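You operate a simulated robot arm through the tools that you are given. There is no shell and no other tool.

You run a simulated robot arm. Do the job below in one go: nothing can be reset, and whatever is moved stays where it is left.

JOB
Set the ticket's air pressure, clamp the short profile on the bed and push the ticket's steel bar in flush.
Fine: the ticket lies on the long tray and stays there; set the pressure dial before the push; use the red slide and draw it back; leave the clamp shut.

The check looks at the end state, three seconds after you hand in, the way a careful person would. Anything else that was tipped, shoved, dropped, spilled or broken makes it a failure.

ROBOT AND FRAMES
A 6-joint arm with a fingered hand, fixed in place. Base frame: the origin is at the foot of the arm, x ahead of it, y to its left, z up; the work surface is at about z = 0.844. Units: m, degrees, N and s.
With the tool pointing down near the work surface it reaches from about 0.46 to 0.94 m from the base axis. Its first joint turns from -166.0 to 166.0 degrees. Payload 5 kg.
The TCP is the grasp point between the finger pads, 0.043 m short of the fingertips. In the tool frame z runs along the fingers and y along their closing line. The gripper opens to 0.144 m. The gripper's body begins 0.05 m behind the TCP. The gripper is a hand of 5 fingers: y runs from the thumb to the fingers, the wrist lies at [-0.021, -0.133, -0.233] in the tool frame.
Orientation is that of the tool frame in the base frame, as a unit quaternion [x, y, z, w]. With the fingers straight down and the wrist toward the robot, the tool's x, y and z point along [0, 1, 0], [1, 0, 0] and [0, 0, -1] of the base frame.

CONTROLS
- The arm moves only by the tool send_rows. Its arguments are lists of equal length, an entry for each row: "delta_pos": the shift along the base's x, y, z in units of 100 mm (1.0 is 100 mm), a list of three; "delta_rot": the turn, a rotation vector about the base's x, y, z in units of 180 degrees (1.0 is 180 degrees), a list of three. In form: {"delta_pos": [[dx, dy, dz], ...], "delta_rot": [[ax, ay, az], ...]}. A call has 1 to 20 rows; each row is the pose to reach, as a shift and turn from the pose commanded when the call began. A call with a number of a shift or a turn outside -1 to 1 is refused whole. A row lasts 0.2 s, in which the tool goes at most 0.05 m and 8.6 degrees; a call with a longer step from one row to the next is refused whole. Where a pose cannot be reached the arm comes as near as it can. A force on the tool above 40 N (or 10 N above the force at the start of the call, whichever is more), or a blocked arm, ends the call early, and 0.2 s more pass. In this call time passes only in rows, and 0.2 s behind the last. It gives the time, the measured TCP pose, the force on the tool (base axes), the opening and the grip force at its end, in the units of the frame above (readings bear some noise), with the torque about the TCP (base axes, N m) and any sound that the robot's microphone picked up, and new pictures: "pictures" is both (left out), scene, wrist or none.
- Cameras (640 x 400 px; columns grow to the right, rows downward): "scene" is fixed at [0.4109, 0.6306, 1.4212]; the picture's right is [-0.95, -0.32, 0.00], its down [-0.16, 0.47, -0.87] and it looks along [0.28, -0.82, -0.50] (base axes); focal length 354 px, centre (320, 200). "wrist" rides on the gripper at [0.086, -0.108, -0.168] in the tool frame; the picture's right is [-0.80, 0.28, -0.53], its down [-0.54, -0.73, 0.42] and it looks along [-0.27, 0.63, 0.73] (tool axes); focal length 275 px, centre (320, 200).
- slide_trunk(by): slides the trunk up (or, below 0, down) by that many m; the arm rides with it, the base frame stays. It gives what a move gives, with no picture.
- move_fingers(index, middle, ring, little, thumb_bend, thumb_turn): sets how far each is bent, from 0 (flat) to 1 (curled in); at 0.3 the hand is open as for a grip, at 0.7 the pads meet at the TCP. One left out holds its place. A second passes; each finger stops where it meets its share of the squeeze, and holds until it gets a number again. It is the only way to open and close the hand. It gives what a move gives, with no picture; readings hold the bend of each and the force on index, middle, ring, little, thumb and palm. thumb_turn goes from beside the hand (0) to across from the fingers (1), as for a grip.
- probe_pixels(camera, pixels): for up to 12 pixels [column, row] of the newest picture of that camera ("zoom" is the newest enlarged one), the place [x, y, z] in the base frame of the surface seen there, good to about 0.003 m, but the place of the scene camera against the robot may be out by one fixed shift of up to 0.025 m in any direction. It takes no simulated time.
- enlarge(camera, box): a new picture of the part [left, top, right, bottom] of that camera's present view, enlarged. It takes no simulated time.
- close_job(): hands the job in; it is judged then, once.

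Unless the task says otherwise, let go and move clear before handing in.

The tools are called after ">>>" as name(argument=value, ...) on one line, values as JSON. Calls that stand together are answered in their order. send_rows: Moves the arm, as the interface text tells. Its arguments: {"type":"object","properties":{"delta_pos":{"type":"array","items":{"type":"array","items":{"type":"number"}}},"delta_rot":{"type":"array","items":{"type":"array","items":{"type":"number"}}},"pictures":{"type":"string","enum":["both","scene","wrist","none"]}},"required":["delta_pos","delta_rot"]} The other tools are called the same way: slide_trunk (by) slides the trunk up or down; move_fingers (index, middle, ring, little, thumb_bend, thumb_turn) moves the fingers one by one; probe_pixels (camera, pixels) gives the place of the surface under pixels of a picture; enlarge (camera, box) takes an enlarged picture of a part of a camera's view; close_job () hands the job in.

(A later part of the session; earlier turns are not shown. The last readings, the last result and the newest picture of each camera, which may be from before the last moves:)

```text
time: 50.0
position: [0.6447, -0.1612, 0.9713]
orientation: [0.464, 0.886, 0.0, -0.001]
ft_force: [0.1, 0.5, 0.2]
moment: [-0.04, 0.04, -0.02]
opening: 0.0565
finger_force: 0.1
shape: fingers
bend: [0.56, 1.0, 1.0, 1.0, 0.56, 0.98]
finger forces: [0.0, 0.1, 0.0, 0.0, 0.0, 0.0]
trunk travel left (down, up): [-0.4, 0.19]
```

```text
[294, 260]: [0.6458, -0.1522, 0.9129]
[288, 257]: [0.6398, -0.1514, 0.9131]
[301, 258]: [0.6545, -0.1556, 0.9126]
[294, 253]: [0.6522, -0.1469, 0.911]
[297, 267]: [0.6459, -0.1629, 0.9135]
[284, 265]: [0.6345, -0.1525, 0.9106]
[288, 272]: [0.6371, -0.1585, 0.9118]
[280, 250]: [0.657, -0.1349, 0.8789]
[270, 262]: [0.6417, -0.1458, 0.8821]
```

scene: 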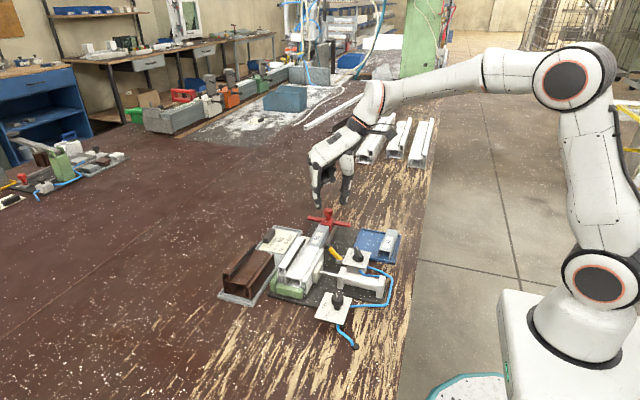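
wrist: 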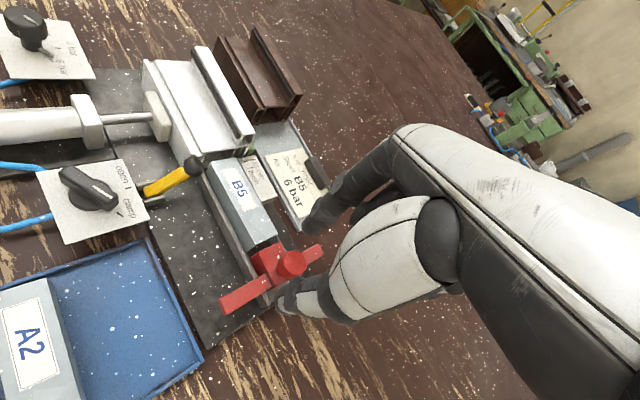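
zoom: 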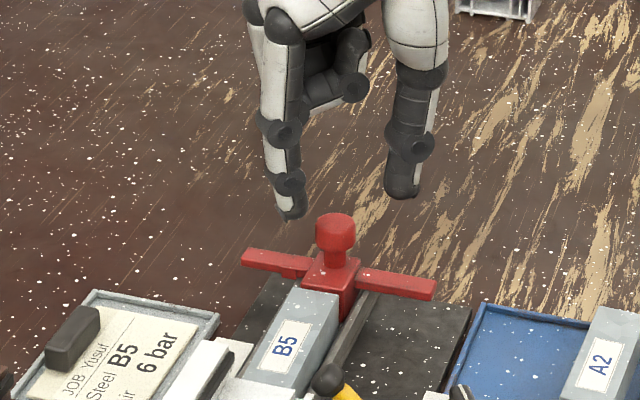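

Knob centre ≈ (0.6455,−0.1555). I'll trim and descend so the tips sit beside the knob's head, then close.

>>> send_rows(delta_pos=[[0.01, 0.025, 0], [0.01, 0.025, -0.15], [0.01, 0.025, -0.3], [0.01, 0.025, -0.4]], delta_rot=[[0, 0, 0], [0, 0, 0], [0, 0, 0], [0, 0, 0]], pictures="both")

>>> enlarge(camera="wrist", box=[220, 180, 380, 320])

>>> enlarge(camera="scene", box=[280, 170, 370, 250])

```text
time: 51.0
position: [0.6474, -0.1585, 0.9308]
orientation: [0.463, 0.886, 0.001, 0.0]
ft_force: [0.4, 0.8, -0.5]
moment: [-0.01, 0.01, -0.01]
opening: 0.0565
finger_force: 0.1
shape: fingers
bend: [0.56, 1.0, 1.0, 1.0, 0.56, 0.98]
finger forces: [0.0, 0.0, 0.0, 0.1, 0.0, 0.1]
trunk travel left (down, up): [-0.4, 0.19]
```

scene: 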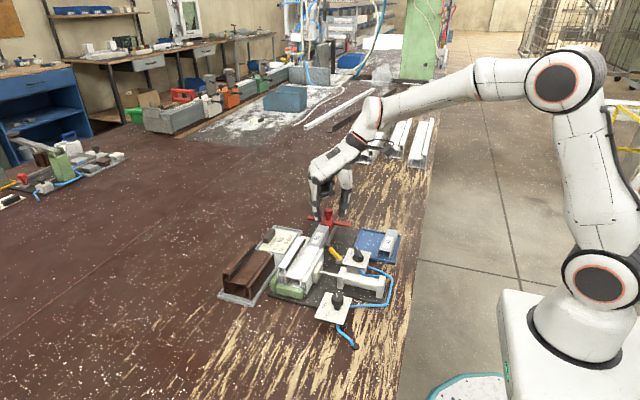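
wrist: 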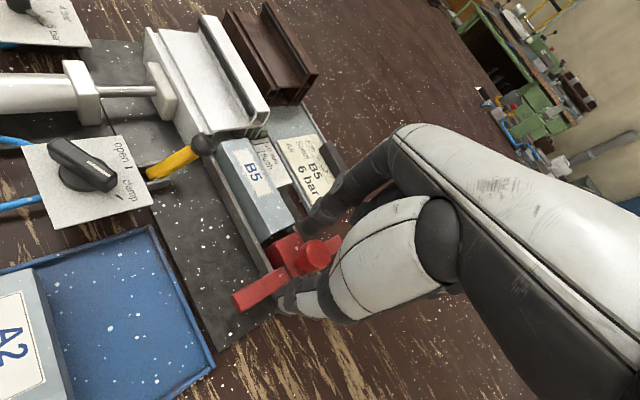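

```text
2.86 times, centred on (300, 250) of wrist
```

zoom: 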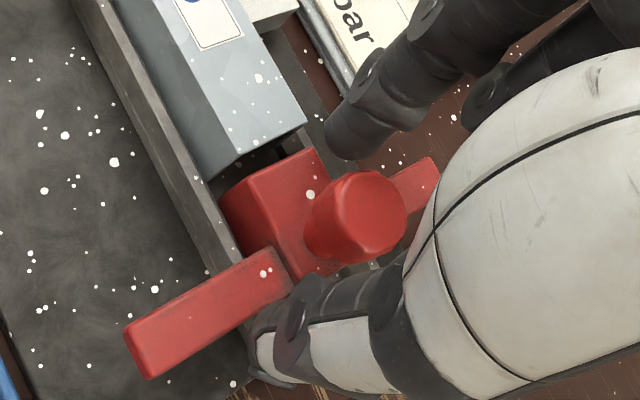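

```text
5.00 times, centred on (325, 210) of scene
```

zoom: 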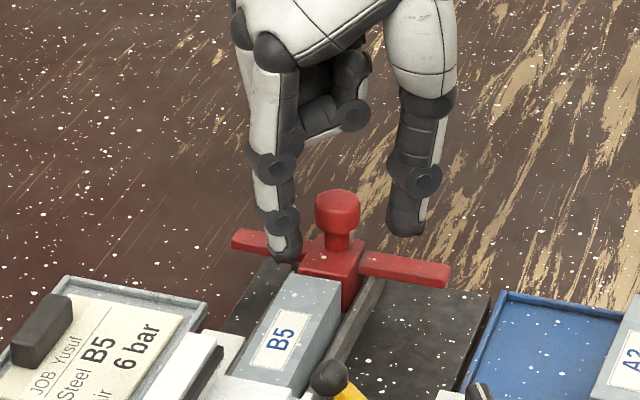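

The projected TCP matches the knob's centre. Closing index and thumb on it.

>>> move_fingers(index=0.74, thumb_bend=0.74)

>>> enlarge(camera="wrist", box=[220, 180, 380, 320])

>>> enlarge(camera="scene", box=[280, 170, 370, 250])

```text
time: 52.0
position: [0.6469, -0.1594, 0.9314]
orientation: [0.462, 0.887, 0.001, 0.001]
ft_force: [-2.7, 0.0, -7.2]
moment: [-0.02, 0.06, 0.05]
opening: 0.0236
finger_force: 10.8
shape: fingers
bend: [0.63, 1.0, 1.0, 1.0, 0.68, 0.97]
finger forces: [10.6, 0.1, 0.0, 0.1, 11.1, 0.0]
trunk travel left (down, up): [-0.4, 0.19]
```

```text
2.86 times, centred on (300, 250) of wrist
```

zoom: 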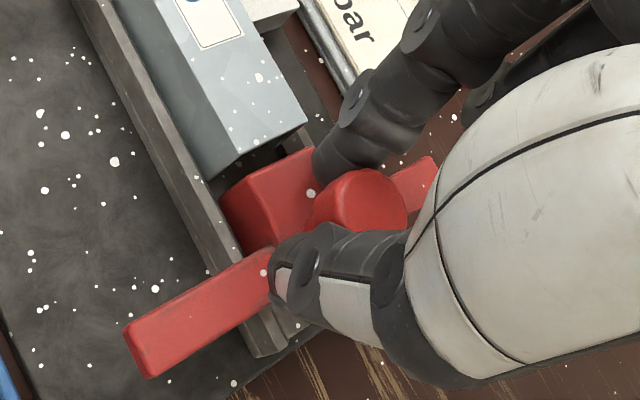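

```text
5.00 times, centred on (325, 210) of scene
```

zoom: 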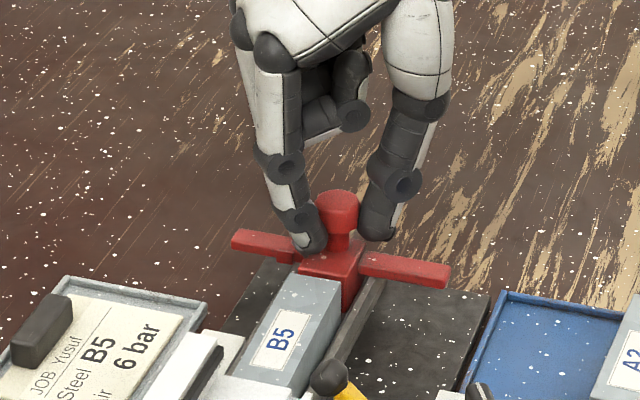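

The knob is held (11 N each side). I'll push +y slowly, first 20 mm, watching force and the bar's entry into the profile.

>>> send_rows(delta_pos=[[0, 0.04, 0], [0, 0.08, 0], [0, 0.12, 0], [0, 0.16, 0], [0, 0.2, 0]], delta_rot=[[0, 0, 0], [0, 0, 0], [0, 0, 0], [0, 0, 0], [0, 0, 0]])

>>> enlarge(camera="wrist", box=[180, 130, 340, 290])

>>> enlarge(camera="scene", box=[285, 190, 365, 270])

```text
time: 53.2
position: [0.6479, -0.1382, 0.9305]
orientation: [0.462, 0.887, 0.0, 0.0]
ft_force: [-3.7, -0.2, -6.0]
moment: [-0.06, 0.12, 0.07]
opening: 0.0236
finger_force: 10.8
shape: fingers
bend: [0.63, 1.0, 1.0, 1.0, 0.68, 0.97]
finger forces: [9.9, 0.0, 0.1, 0.0, 11.8, 0.0]
trunk travel left (down, up): [-0.4, 0.19]
```

scene: 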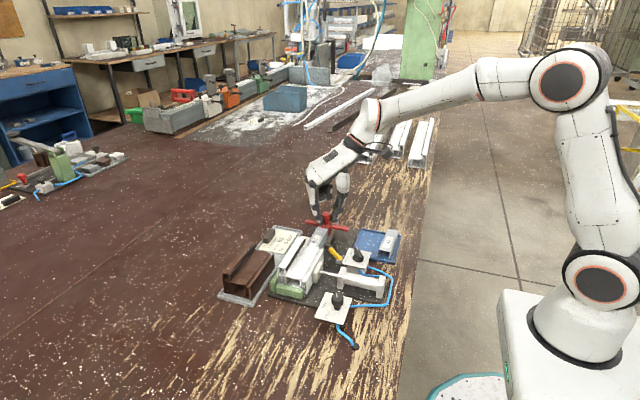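
wrist: 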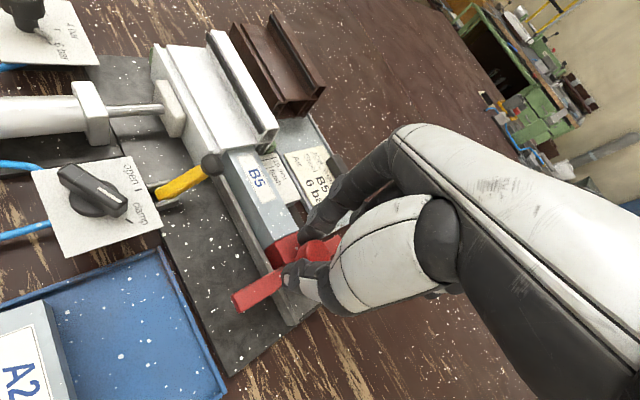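

```text
2.50 times, centred on (260, 210) of wrist
```

zoom: 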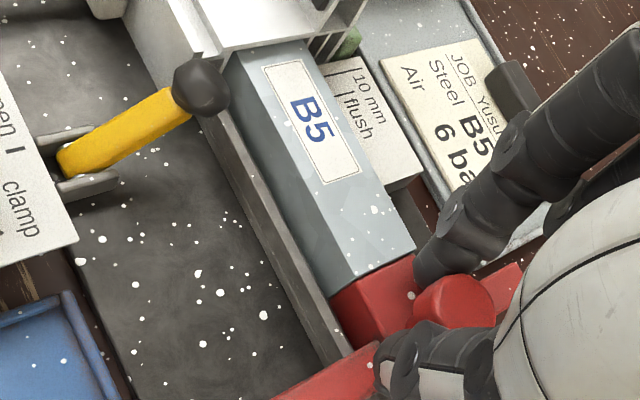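

```text
5.00 times, centred on (325, 230) of scene
```

zoom: 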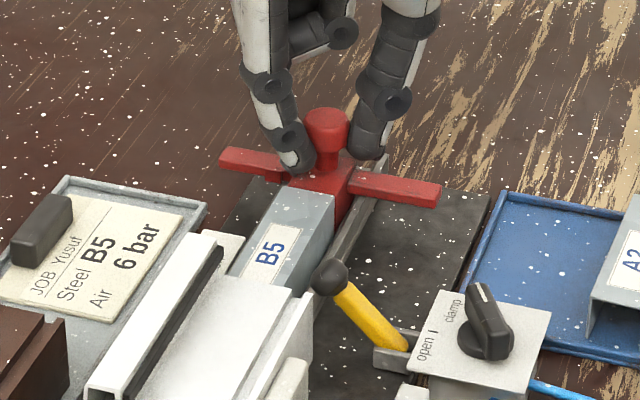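

The slide follows; the pusher is on the bar and the bar's front is at the profile end. Continuing 20 mm.

>>> send_rows(delta_pos=[[0, 0.03, 0], [0, 0.06, 0], [0, 0.09, 0], [0, 0.12, 0], [0, 0.16, 0], [0, 0.2, 0]], delta_rot=[[0, 0, 0], [0, 0, 0], [0, 0, 0], [0, 0, 0], [0, 0, 0], [0, 0, 0]])

>>> enlarge(camera="wrist", box=[180, 130, 340, 290])

>>> enlarge(camera="scene", box=[285, 190, 365, 270])

```text
time: 54.6
position: [0.6479, -0.1184, 0.9307]
orientation: [0.462, 0.887, 0.0, 0.0]
ft_force: [-1.6, -0.9, -7.4]
moment: [-0.11, 0.05, 0.08]
opening: 0.0237
finger_force: 9.9
shape: fingers
bend: [0.63, 1.0, 1.0, 1.0, 0.68, 0.97]
finger forces: [10.1, 0.0, 0.1, 0.0, 10.2, 0.0]
trunk travel left (down, up): [-0.4, 0.19]
```

scene: 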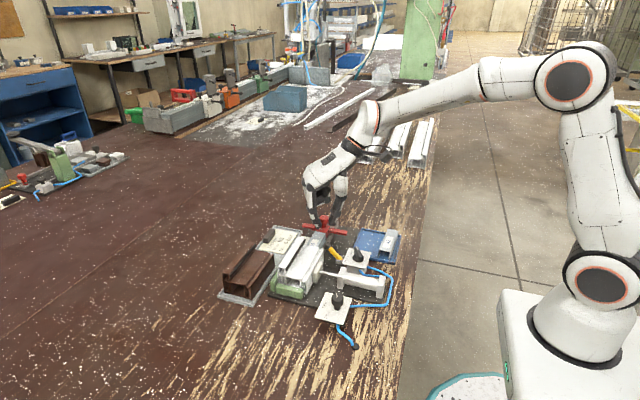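
wrist: 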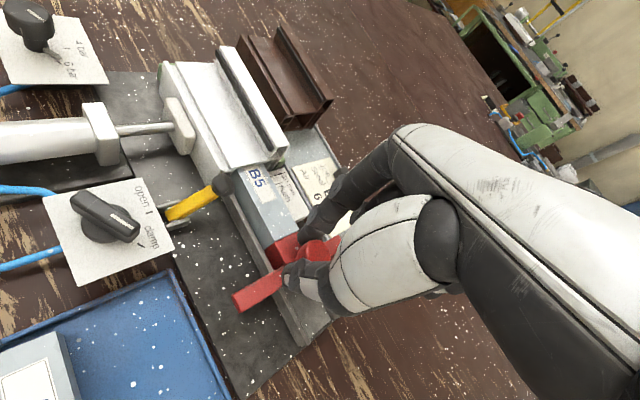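

```text
2.50 times, centred on (260, 210) of wrist
```

zoom: 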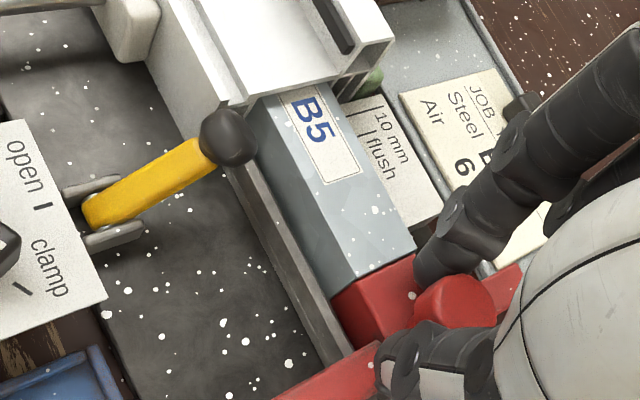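

```text
5.00 times, centred on (325, 230) of scene
```

zoom: 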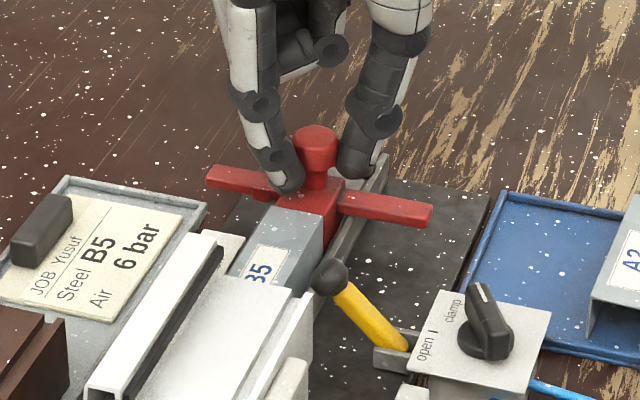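

The bar enters the chamber easily (label half hidden) after 40 mm. I'll push a further 45 mm.

>>> send_rows(delta_pos=[[0, 0.05, 0], [0, 0.1, 0], [0, 0.15, 0], [0, 0.2, 0], [0, 0.25, 0], [0, 0.3, 0], [0, 0.35, 0], [0, 0.4, 0], [0, 0.45, 0]], delta_rot=[[0, 0, 0], [0, 0, 0], [0, 0, 0], [0, 0, 0], [0, 0, 0], [0, 0, 0], [0, 0, 0], [0, 0, 0], [0, 0, 0]])

>>> enlarge(camera="wrist", box=[200, 140, 340, 300])

>>> enlarge(camera="scene", box=[285, 190, 365, 270])

```text
time: 56.6
position: [0.6472, -0.0724, 0.9313]
orientation: [0.462, 0.887, 0.0, -0.001]
ft_force: [-2.2, 0.3, -8.5]
moment: [-0.05, 0.07, 0.04]
opening: 0.0236
finger_force: 10.0
shape: fingers
bend: [0.63, 1.0, 1.0, 1.0, 0.68, 0.97]
finger forces: [10.0, 0.1, 0.1, 0.0, 10.5, 0.1]
trunk travel left (down, up): [-0.4, 0.19]
```

scene: 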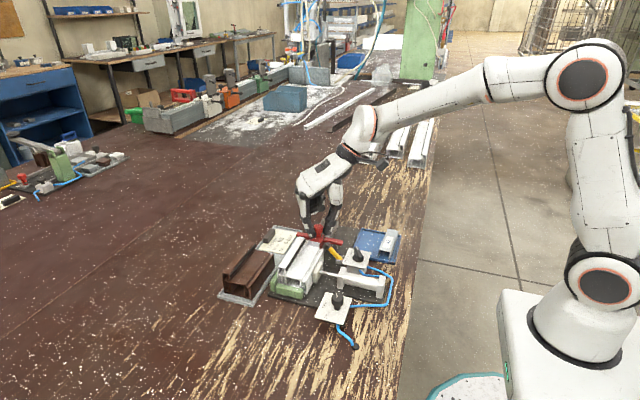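
wrist: 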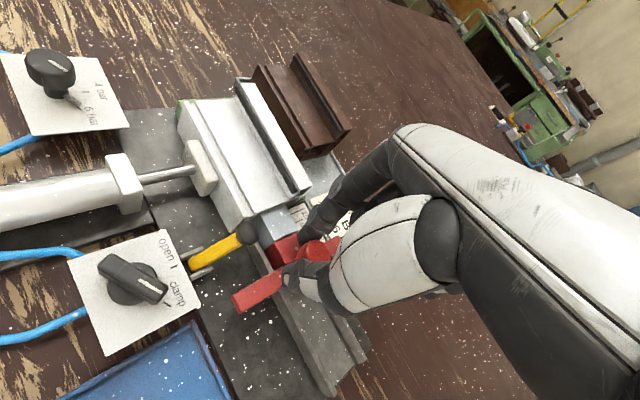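

```text
2.50 times, centred on (270, 220) of wrist
```

zoom: 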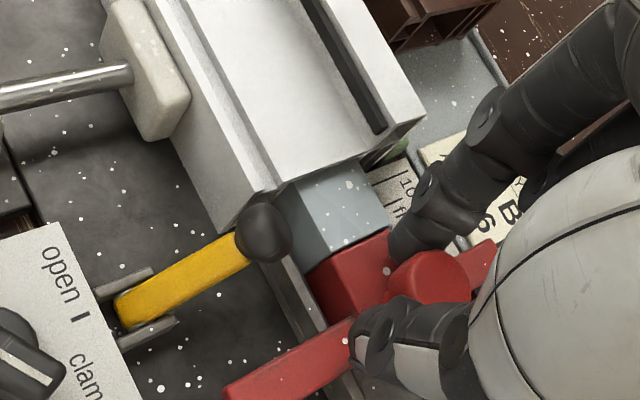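

```text
5.00 times, centred on (325, 230) of scene
```

zoom: 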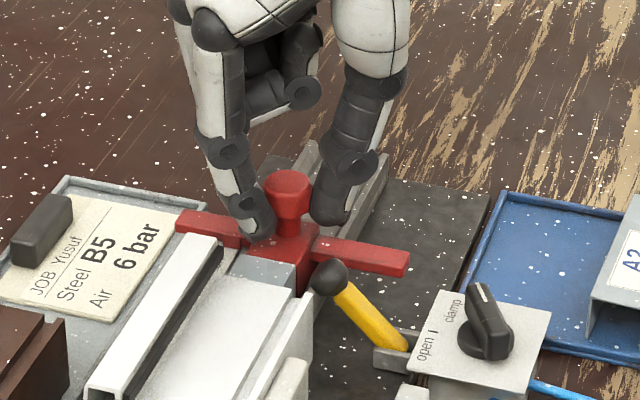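

About 33 mm remains; the forces are low. I'll probe the exposed bar and the crossbar/lever gap before continuing.

>>> probe_pixels(camera="wrist", pixels=[[281, 238], [283, 242], [272, 211], [274, 207], [279, 232], [267, 246], [243, 289], [272, 270], [240, 295], [246, 232], [234, 240], [222, 247]])

>>> enlarge(camera="wrist", box=[200, 200, 300, 310])

```text
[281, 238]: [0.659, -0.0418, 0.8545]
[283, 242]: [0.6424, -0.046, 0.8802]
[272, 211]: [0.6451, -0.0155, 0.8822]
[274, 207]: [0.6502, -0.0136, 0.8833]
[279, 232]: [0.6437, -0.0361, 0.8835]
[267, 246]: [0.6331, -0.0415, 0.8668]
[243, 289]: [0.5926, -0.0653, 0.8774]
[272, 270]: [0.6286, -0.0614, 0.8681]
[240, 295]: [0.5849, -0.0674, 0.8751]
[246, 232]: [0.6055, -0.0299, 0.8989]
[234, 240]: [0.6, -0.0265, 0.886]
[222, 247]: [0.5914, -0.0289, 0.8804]
```

```text
3.64 times, centred on (250, 255) of wrist
```

zoom: 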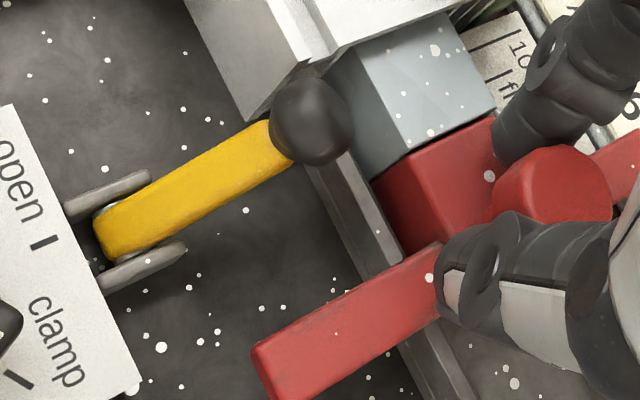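

About 30 mm left; crossbar front at y≈−0.062, lever's rear side ≈−0.033. I'll advance 15 mm more and check again.

>>> send_rows(delta_pos=[[0, 0.05, 0], [0, 0.1, 0], [0, 0.15, 0]], delta_rot=[[0, 0, 0], [0, 0, 0], [0, 0, 0]])

>>> enlarge(camera="wrist", box=[210, 190, 310, 300])

>>> enlarge(camera="scene", box=[315, 225, 375, 275])

```text
time: 57.4
position: [0.6468, -0.0565, 0.9297]
orientation: [0.463, 0.886, -0.001, 0.0]
ft_force: [-2.4, -0.8, -6.5]
moment: [-0.08, 0.1, 0.09]
opening: 0.0234
finger_force: 10.0
shape: fingers
bend: [0.63, 1.0, 1.0, 1.0, 0.68, 0.97]
finger forces: [9.8, 0.0, 0.0, 0.1, 10.3, 0.1]
trunk travel left (down, up): [-0.4, 0.19]
```

scene: 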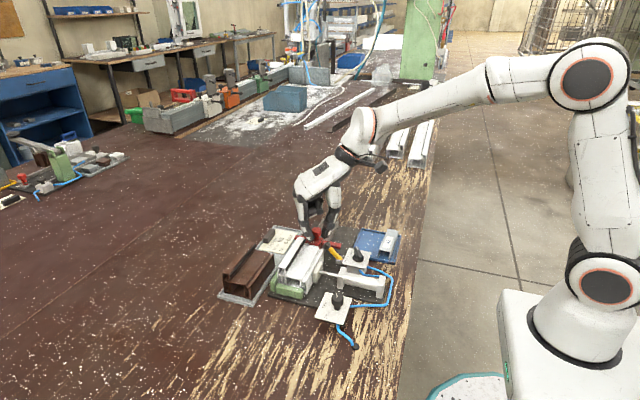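
wrist: 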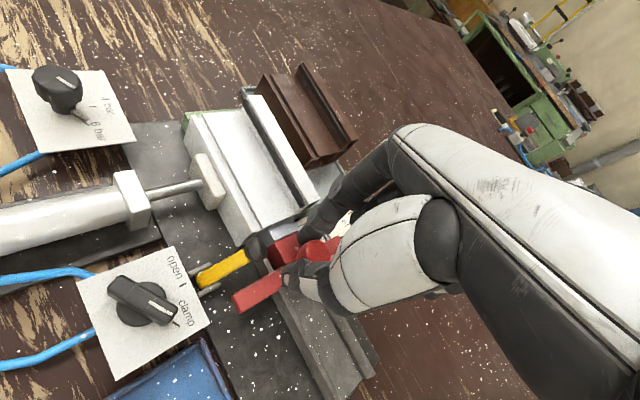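

```text
3.64 times, centred on (260, 245) of wrist
```

zoom: 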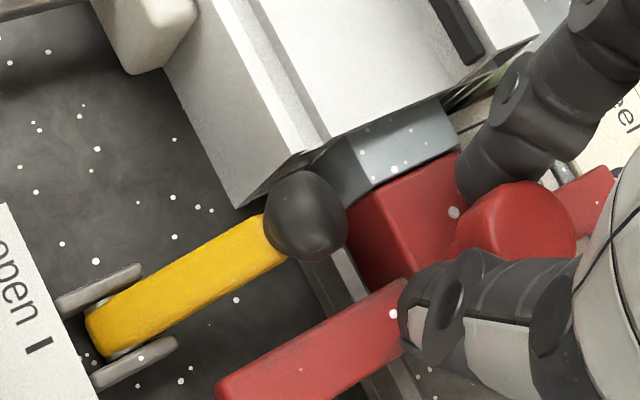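

```text
8.00 times, centred on (345, 250) of scene
```

zoom: 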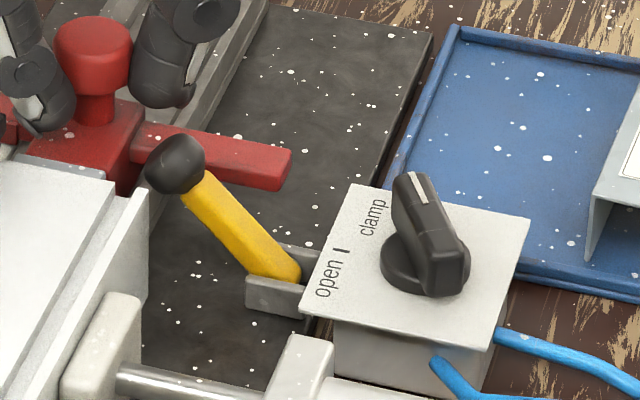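

Roughly 15 mm of bar remains exposed. I'll probe the lever's shaft sides and the crossbar's front edge in this closer view to see whether they'd meet.

>>> probe_pixels(camera="wrist", pixels=[[225, 272], [235, 263], [222, 268], [230, 276], [242, 262], [232, 297], [240, 292], [255, 283], [262, 279], [250, 245], [256, 248], [235, 302]])

>>> enlarge(camera="wrist", box=[210, 235, 280, 315])

>>> probe_pixels(camera="wrist", pixels=[[281, 228], [284, 235], [283, 239], [270, 229], [274, 233], [268, 226], [277, 243], [290, 223], [276, 226], [292, 232]])

```text
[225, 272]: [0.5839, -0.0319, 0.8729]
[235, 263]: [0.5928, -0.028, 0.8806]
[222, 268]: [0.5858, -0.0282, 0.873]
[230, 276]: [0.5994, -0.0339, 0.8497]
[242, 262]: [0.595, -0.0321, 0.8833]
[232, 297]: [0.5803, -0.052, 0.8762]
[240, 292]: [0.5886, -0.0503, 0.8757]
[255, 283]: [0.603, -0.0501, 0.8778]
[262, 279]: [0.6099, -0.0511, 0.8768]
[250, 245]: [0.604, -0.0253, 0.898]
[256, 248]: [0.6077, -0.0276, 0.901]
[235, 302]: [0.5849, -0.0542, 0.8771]
```

```text
5.00 times, centred on (245, 275) of wrist
```

zoom: 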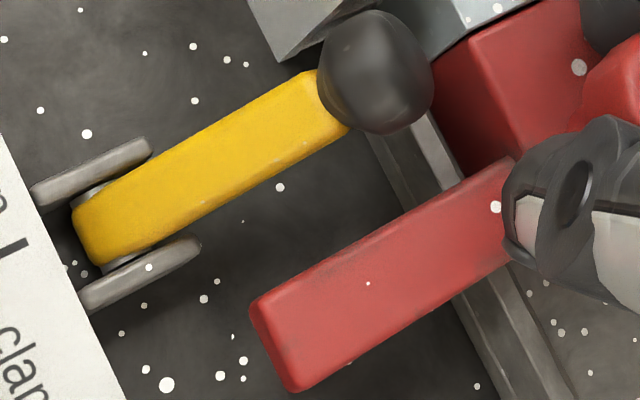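

```text
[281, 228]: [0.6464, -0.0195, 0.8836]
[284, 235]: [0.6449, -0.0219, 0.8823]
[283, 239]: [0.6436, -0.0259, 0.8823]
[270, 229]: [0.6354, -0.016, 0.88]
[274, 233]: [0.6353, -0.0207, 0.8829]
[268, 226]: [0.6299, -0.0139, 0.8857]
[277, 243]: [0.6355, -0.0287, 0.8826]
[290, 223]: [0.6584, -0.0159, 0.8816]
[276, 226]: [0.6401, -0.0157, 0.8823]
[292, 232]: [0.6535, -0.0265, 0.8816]
```

Remaining distance is ~15 mm both for pusher→profile and crossbar→lever. I'll go 10 mm more, then take fine steps.

>>> send_rows(delta_pos=[[0, 0.035, 0], [0, 0.07, 0], [0, 0.1, 0]], delta_rot=[[0, 0, 0], [0, 0, 0], [0, 0, 0]])

>>> enlarge(camera="wrist", box=[220, 200, 320, 310])

>>> enlarge(camera="scene", box=[290, 215, 370, 275])

>>> probe_pixels(camera="wrist", pixels=[[271, 237], [276, 233], [283, 229], [290, 226], [275, 241], [283, 238], [290, 233], [240, 292], [250, 286], [245, 270]])

```text
time: 58.2
position: [0.6466, -0.0492, 0.9311]
orientation: [0.463, 0.886, 0.0, 0.0]
ft_force: [-1.2, -2.1, -6.0]
moment: [-0.1, 0.04, -0.01]
opening: 0.0232
finger_force: 10.5
shape: fingers
bend: [0.63, 1.0, 1.0, 1.0, 0.68, 0.97]
finger forces: [11.8, 0.1, 0.0, 0.1, 9.7, 0.1]
trunk travel left (down, up): [-0.4, 0.19]
```

scene: 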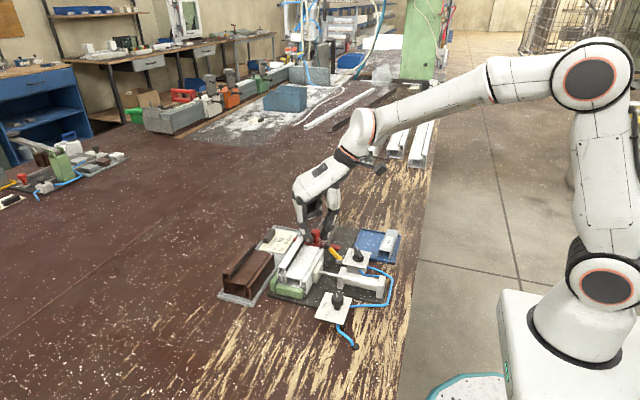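
wrist: 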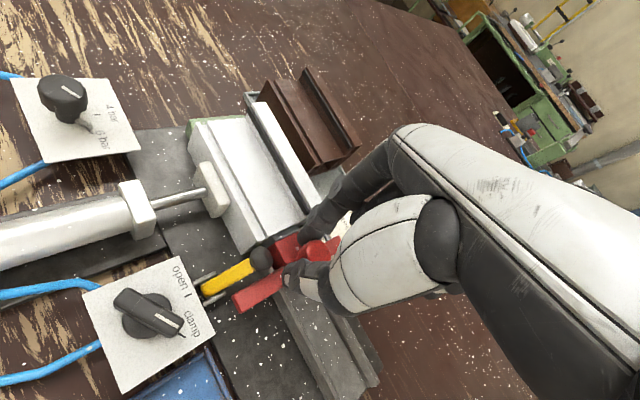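

```text
3.64 times, centred on (270, 255) of wrist
```

zoom: 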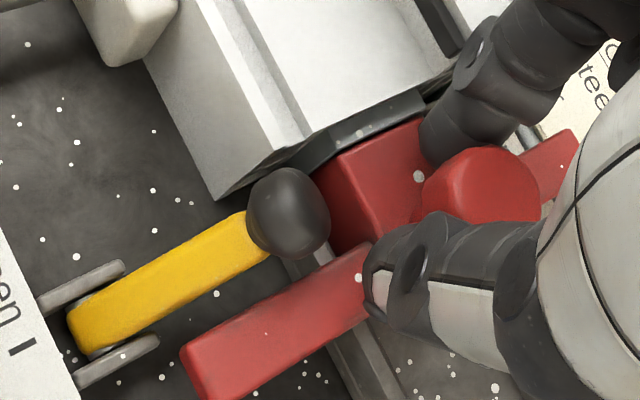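

```text
6.67 times, centred on (330, 245) of scene
```

zoom: 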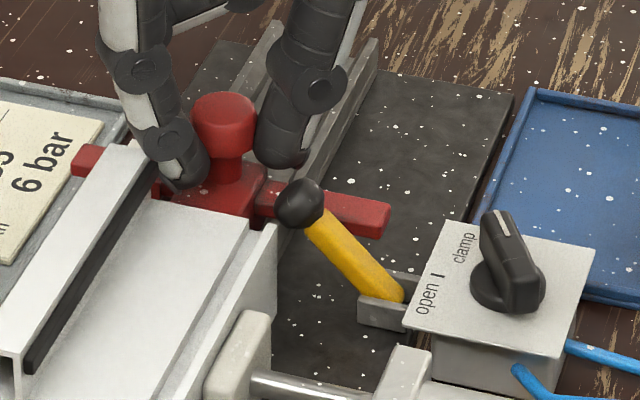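

```text
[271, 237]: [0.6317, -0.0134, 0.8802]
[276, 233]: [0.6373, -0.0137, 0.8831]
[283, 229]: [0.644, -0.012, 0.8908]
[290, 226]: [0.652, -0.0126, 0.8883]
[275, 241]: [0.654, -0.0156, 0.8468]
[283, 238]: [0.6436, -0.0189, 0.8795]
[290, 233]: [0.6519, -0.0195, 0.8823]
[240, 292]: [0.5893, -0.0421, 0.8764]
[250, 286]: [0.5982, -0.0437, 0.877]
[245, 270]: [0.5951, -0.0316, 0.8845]
```

About 6 mm remain (pusher −0.0195, profile −0.0125), but my index is close to the profile end. I'll rotate the hand about the round knob from yaw 35° to about 12° to swing the index back, keeping the grip.

>>> send_rows(delta_pos=[[-0.005, -0.004, 0], [-0.01, -0.008, 0], [-0.015, -0.012, 0], [-0.019, -0.015, 0]], delta_rot=[[0, 0, -0.032], [0, 0, -0.064], [0, 0, -0.096], [0, 0, -0.128]])

>>> enlarge(camera="wrist", box=[220, 190, 340, 310])

>>> enlarge(camera="scene", box=[290, 215, 370, 275])

```text
time: 59.2
position: [0.6448, -0.0494, 0.9302]
orientation: [0.631, 0.776, 0.0, 0.0]
ft_force: [-4.6, 1.1, -4.2]
moment: [-0.01, 0.19, 0.08]
opening: 0.0201
finger_force: 9.1
shape: fingers
bend: [0.64, 1.0, 1.0, 1.0, 0.69, 0.98]
finger forces: [8.9, 0.0, 0.1, 0.1, 9.2, 0.0]
trunk travel left (down, up): [-0.4, 0.19]
```

scene: 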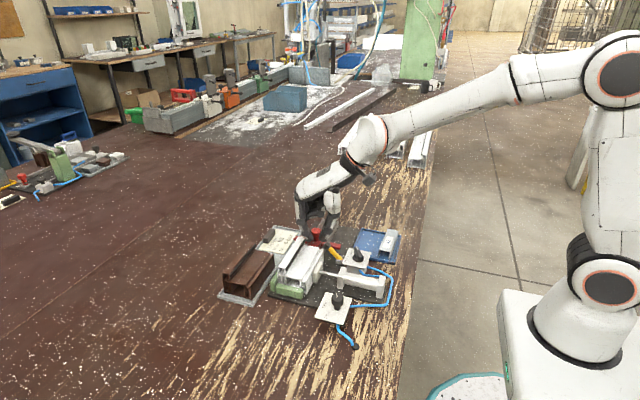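
wrist: 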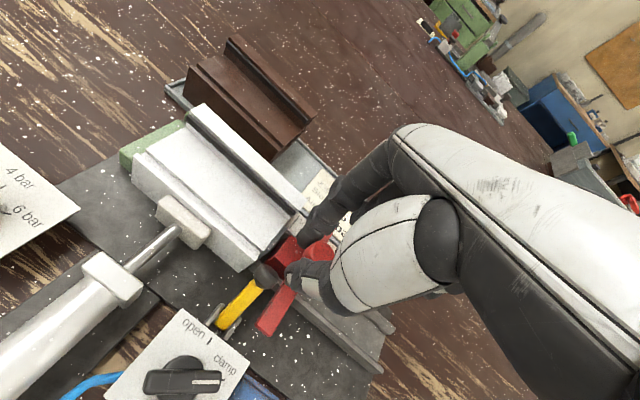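

```text
3.33 times, centred on (280, 250) of wrist
```

zoom: 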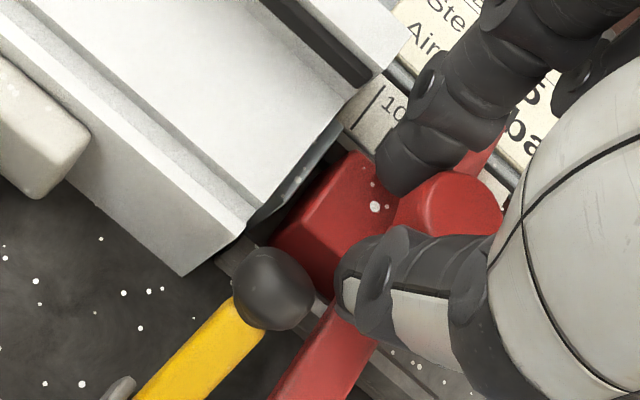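

```text
6.67 times, centred on (330, 245) of scene
```

zoom: 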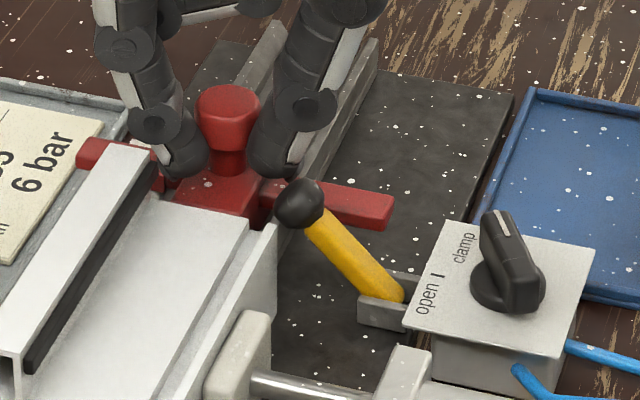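

Turning the hand let the slide back off slightly; a thin strip of bar still stands proud at zoom (320,155). I'll probe strip, gap and pusher.

>>> enlarge(camera="wrist", box=[245, 205, 305, 265])

>>> probe_pixels(camera="wrist", pixels=[[283, 222], [279, 228], [274, 234], [269, 240], [281, 232], [277, 236], [285, 236], [289, 241], [280, 243], [276, 248], [285, 231], [292, 233]])

```text
6.67 times, centred on (275, 235) of wrist
```

zoom: 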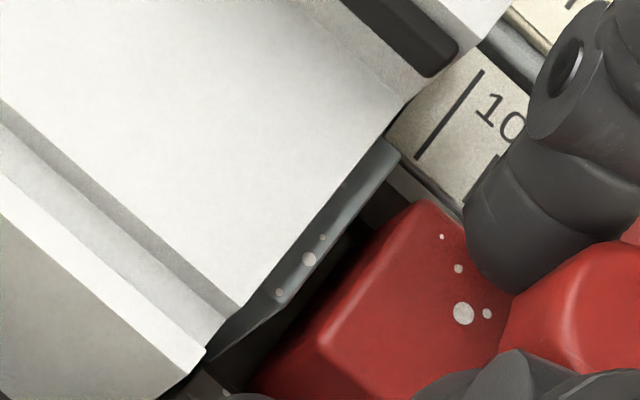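

```text
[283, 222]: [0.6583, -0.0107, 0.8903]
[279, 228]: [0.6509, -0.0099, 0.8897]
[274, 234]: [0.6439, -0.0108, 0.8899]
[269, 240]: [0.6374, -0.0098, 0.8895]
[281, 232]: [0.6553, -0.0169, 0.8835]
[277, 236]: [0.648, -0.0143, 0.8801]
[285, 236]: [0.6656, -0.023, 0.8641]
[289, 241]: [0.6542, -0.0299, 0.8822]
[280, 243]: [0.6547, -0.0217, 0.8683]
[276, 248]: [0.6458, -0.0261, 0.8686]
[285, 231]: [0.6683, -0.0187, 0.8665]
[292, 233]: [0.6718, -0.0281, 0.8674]
```

The squeeze pushed the knob back ~5 mm, so the pads now hold its front half; bar rear is at y≈−0.017, profile end ≈−0.0108, pusher ≈−0.0245. I'll loosen mainly with the index, shift back 9 mm, and re-grip slightly behind the knob's centre.

>>> move_fingers(index=0.59, thumb_bend=0.675)

>>> send_rows(delta_pos=[[0, -0.045, 0], [0, -0.09, 0]], delta_rot=[[0, 0, 0], [0, 0, 0]])

>>> enlarge(camera="wrist", box=[230, 200, 350, 310])

>>> enlarge(camera="scene", box=[290, 215, 370, 275])

```text
time: 60.2
position: [0.6439, -0.0502, 0.9326]
orientation: [0.63, 0.777, 0.001, 0.0]
ft_force: [-0.3, 0.6, 1.2]
moment: [-0.01, 0.02, -0.02]
opening: 0.0331
finger_force: 0.2
shape: fingers
bend: [0.59, 1.0, 1.0, 1.0, 0.67, 0.97]
finger forces: [0.1, 0.0, 0.1, 0.1, 0.4, 0.1]
trunk travel left (down, up): [-0.4, 0.19]
```

```text
time: 60.8
position: [0.6455, -0.0578, 0.9321]
orientation: [0.63, 0.776, 0.0, 0.0]
ft_force: [-1.2, 0.3, 0.3]
moment: [0.01, 0.04, -0.05]
opening: 0.0332
finger_force: 0.3
shape: fingers
bend: [0.59, 1.0, 1.0, 1.0, 0.66, 0.97]
finger forces: [0.0, 0.1, 0.1, 0.0, 1.4, 0.0]
trunk travel left (down, up): [-0.4, 0.19]
```

scene: 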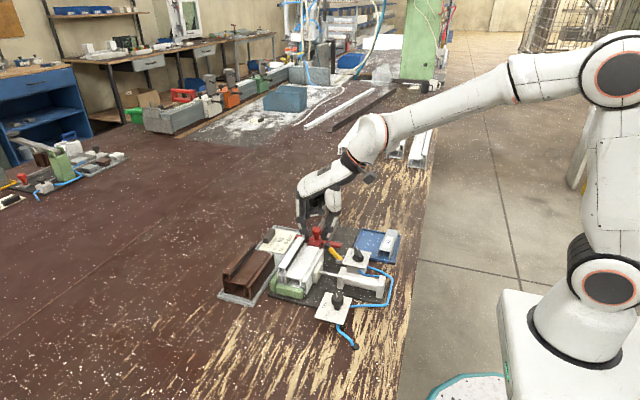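
wrist: 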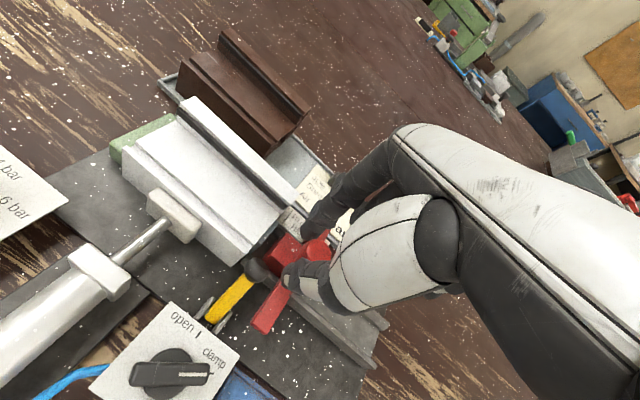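

```text
3.64 times, centred on (290, 255) of wrist
```

zoom: 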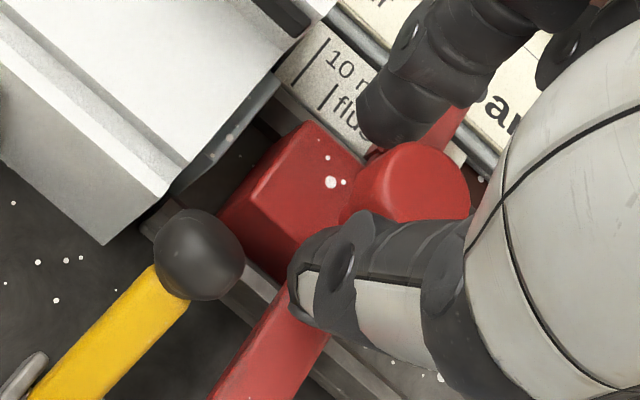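

```text
6.67 times, centred on (330, 245) of scene
```

zoom: 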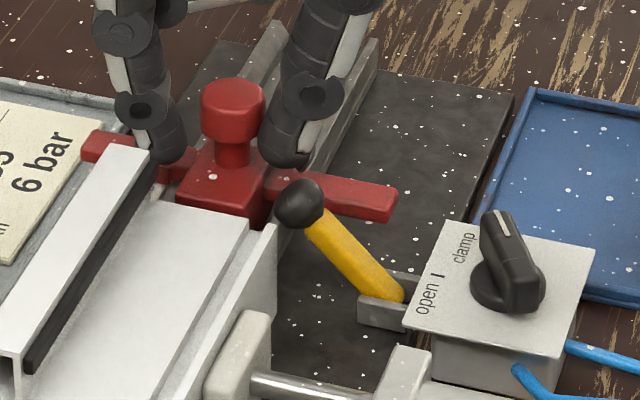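

The pads are now about 3 mm behind the knob's centre. Re-gripping.

>>> move_fingers(index=0.72, thumb_bend=0.74)

>>> send_rows(delta_pos=[[0, 0.03, 0], [0, 0.06, 0]], delta_rot=[[0, 0, 0], [0, 0, 0]])

>>> enlarge(camera="wrist", box=[230, 200, 350, 310])

>>> enlarge(camera="scene", box=[290, 215, 370, 275])

```text
time: 61.8
position: [0.6456, -0.0594, 0.9307]
orientation: [0.63, 0.776, -0.001, -0.001]
ft_force: [-3.2, 0.6, -5.6]
moment: [-0.03, 0.11, 0.02]
opening: 0.0222
finger_force: 10.7
shape: fingers
bend: [0.63, 1.0, 1.0, 1.0, 0.68, 0.97]
finger forces: [10.0, 0.0, 0.0, 0.0, 11.4, 0.1]
trunk travel left (down, up): [-0.4, 0.19]
```

```text
time: 62.4
position: [0.645, -0.0527, 0.9318]
orientation: [0.631, 0.776, -0.001, -0.001]
ft_force: [-2.9, -0.3, -9.3]
moment: [-0.09, 0.17, 0.03]
opening: 0.0227
finger_force: 9.9
shape: fingers
bend: [0.63, 1.0, 1.0, 1.0, 0.68, 0.97]
finger forces: [10.1, 0.1, 0.0, 0.0, 10.7, 0.1]
trunk travel left (down, up): [-0.4, 0.19]
```

scene: 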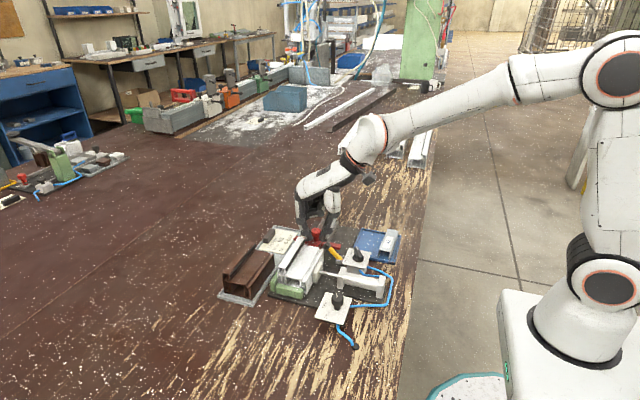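
wrist: 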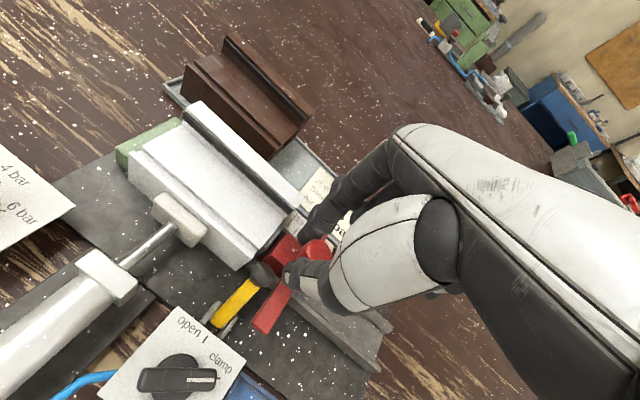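

```text
3.64 times, centred on (290, 255) of wrist
```

zoom: 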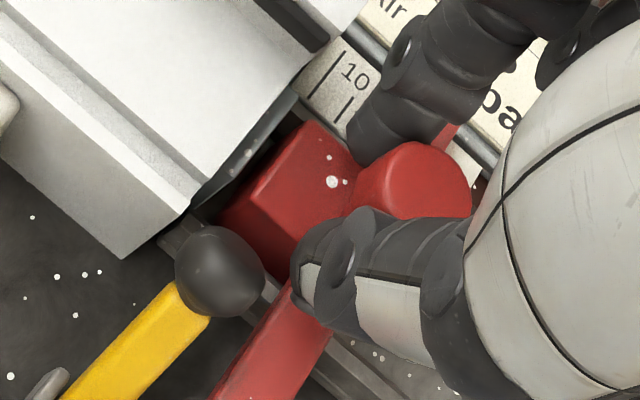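

```text
6.67 times, centred on (330, 245) of scene
```

zoom: 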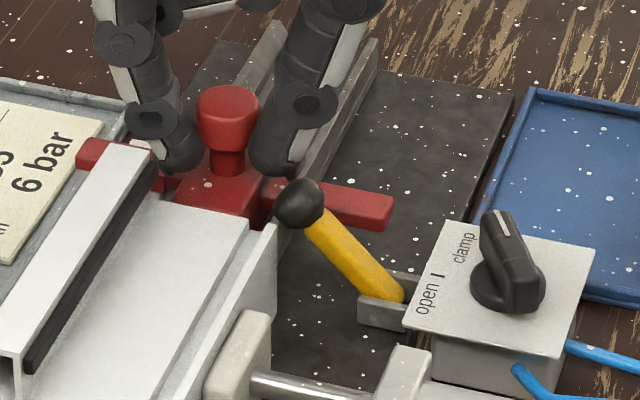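

The slide follows again. I'll step 5 mm and check.

>>> send_rows(delta_pos=[[0, 0.025, 0], [0, 0.05, 0]], delta_rot=[[0, 0, 0], [0, 0, 0]], pictures="both")

>>> enlarge(camera="wrist", box=[245, 200, 325, 270])

>>> enlarge(camera="wrist", box=[210, 240, 310, 340])

>>> enlarge(camera="scene", box=[310, 225, 360, 275])

```text
time: 63.0
position: [0.6464, -0.049, 0.9306]
orientation: [0.63, 0.777, -0.001, 0.0]
ft_force: [-3.8, -0.4, -10.0]
moment: [-0.03, 0.18, 0.06]
opening: 0.0224
finger_force: 10.3
shape: fingers
bend: [0.63, 1.0, 1.0, 1.0, 0.68, 0.97]
finger forces: [9.7, 0.1, 0.0, 0.1, 11.1, 0.0]
trunk travel left (down, up): [-0.4, 0.19]
```

scene: 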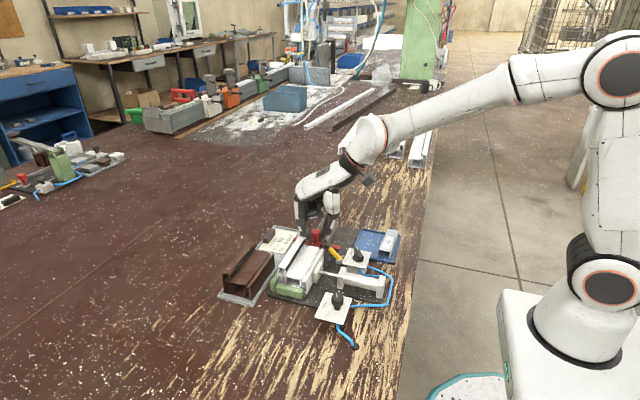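
wrist: 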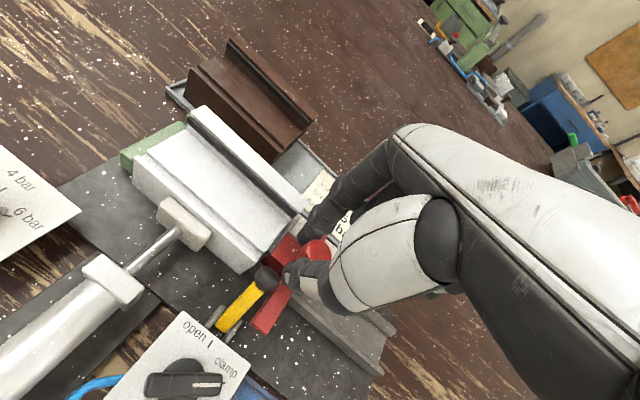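

```text
5.71 times, centred on (285, 235) of wrist
```

zoom: 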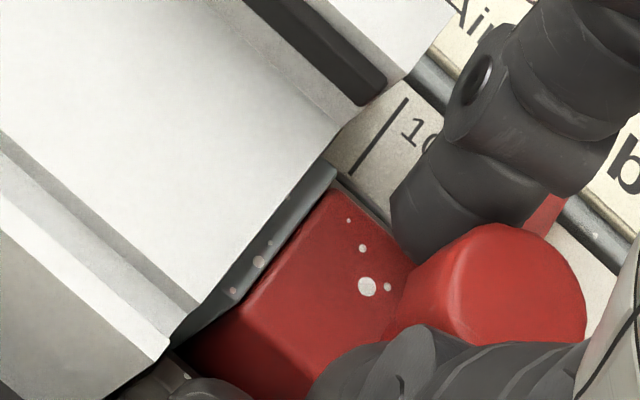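

```text
4.00 times, centred on (260, 290) of wrist
```

zoom: 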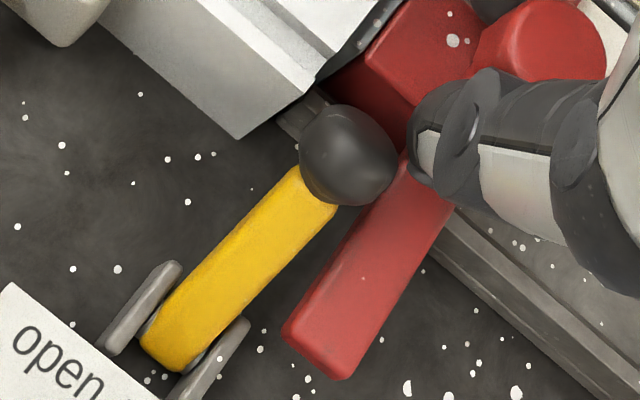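

```text
8.00 times, centred on (335, 250) of scene
```

zoom: 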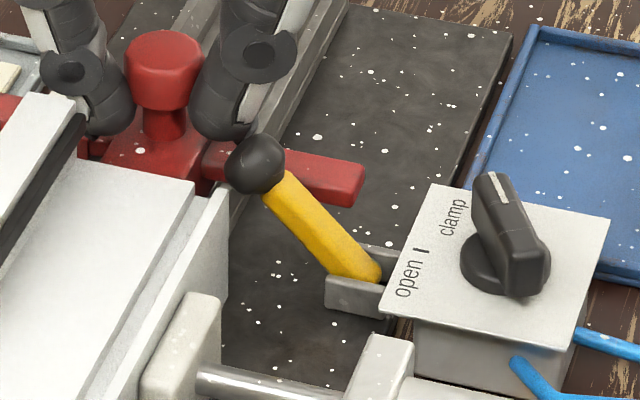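

The pusher is on the bar's end; the strip is thinner and the crossbar still clears the lever. I'll probe what remains.

>>> probe_pixels(camera="wrist", pixels=[[283, 225], [278, 231], [273, 237], [281, 232], [277, 237], [285, 228], [284, 234], [280, 239], [287, 238], [276, 243], [266, 300], [252, 305]])

>>> enlarge(camera="wrist", box=[262, 212, 306, 256])

```text
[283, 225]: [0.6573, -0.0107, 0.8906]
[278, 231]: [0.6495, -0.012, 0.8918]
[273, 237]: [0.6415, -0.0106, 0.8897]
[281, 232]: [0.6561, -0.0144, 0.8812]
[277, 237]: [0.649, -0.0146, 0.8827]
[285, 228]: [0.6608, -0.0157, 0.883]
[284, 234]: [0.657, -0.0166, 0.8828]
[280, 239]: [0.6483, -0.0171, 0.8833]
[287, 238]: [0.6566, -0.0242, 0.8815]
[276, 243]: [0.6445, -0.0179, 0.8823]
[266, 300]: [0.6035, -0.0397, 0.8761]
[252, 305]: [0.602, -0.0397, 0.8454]
```

```text
9.09 times, centred on (284, 234) of wrist
```

zoom: 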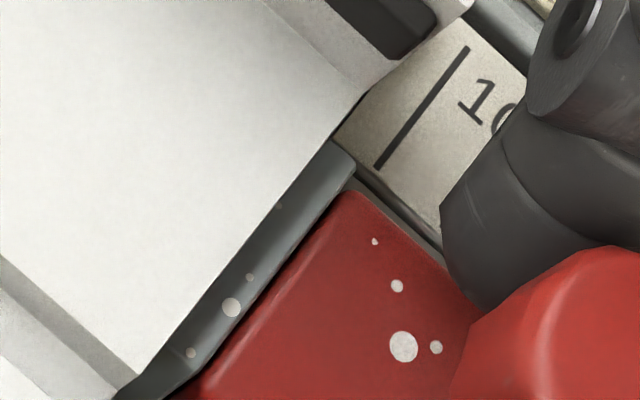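

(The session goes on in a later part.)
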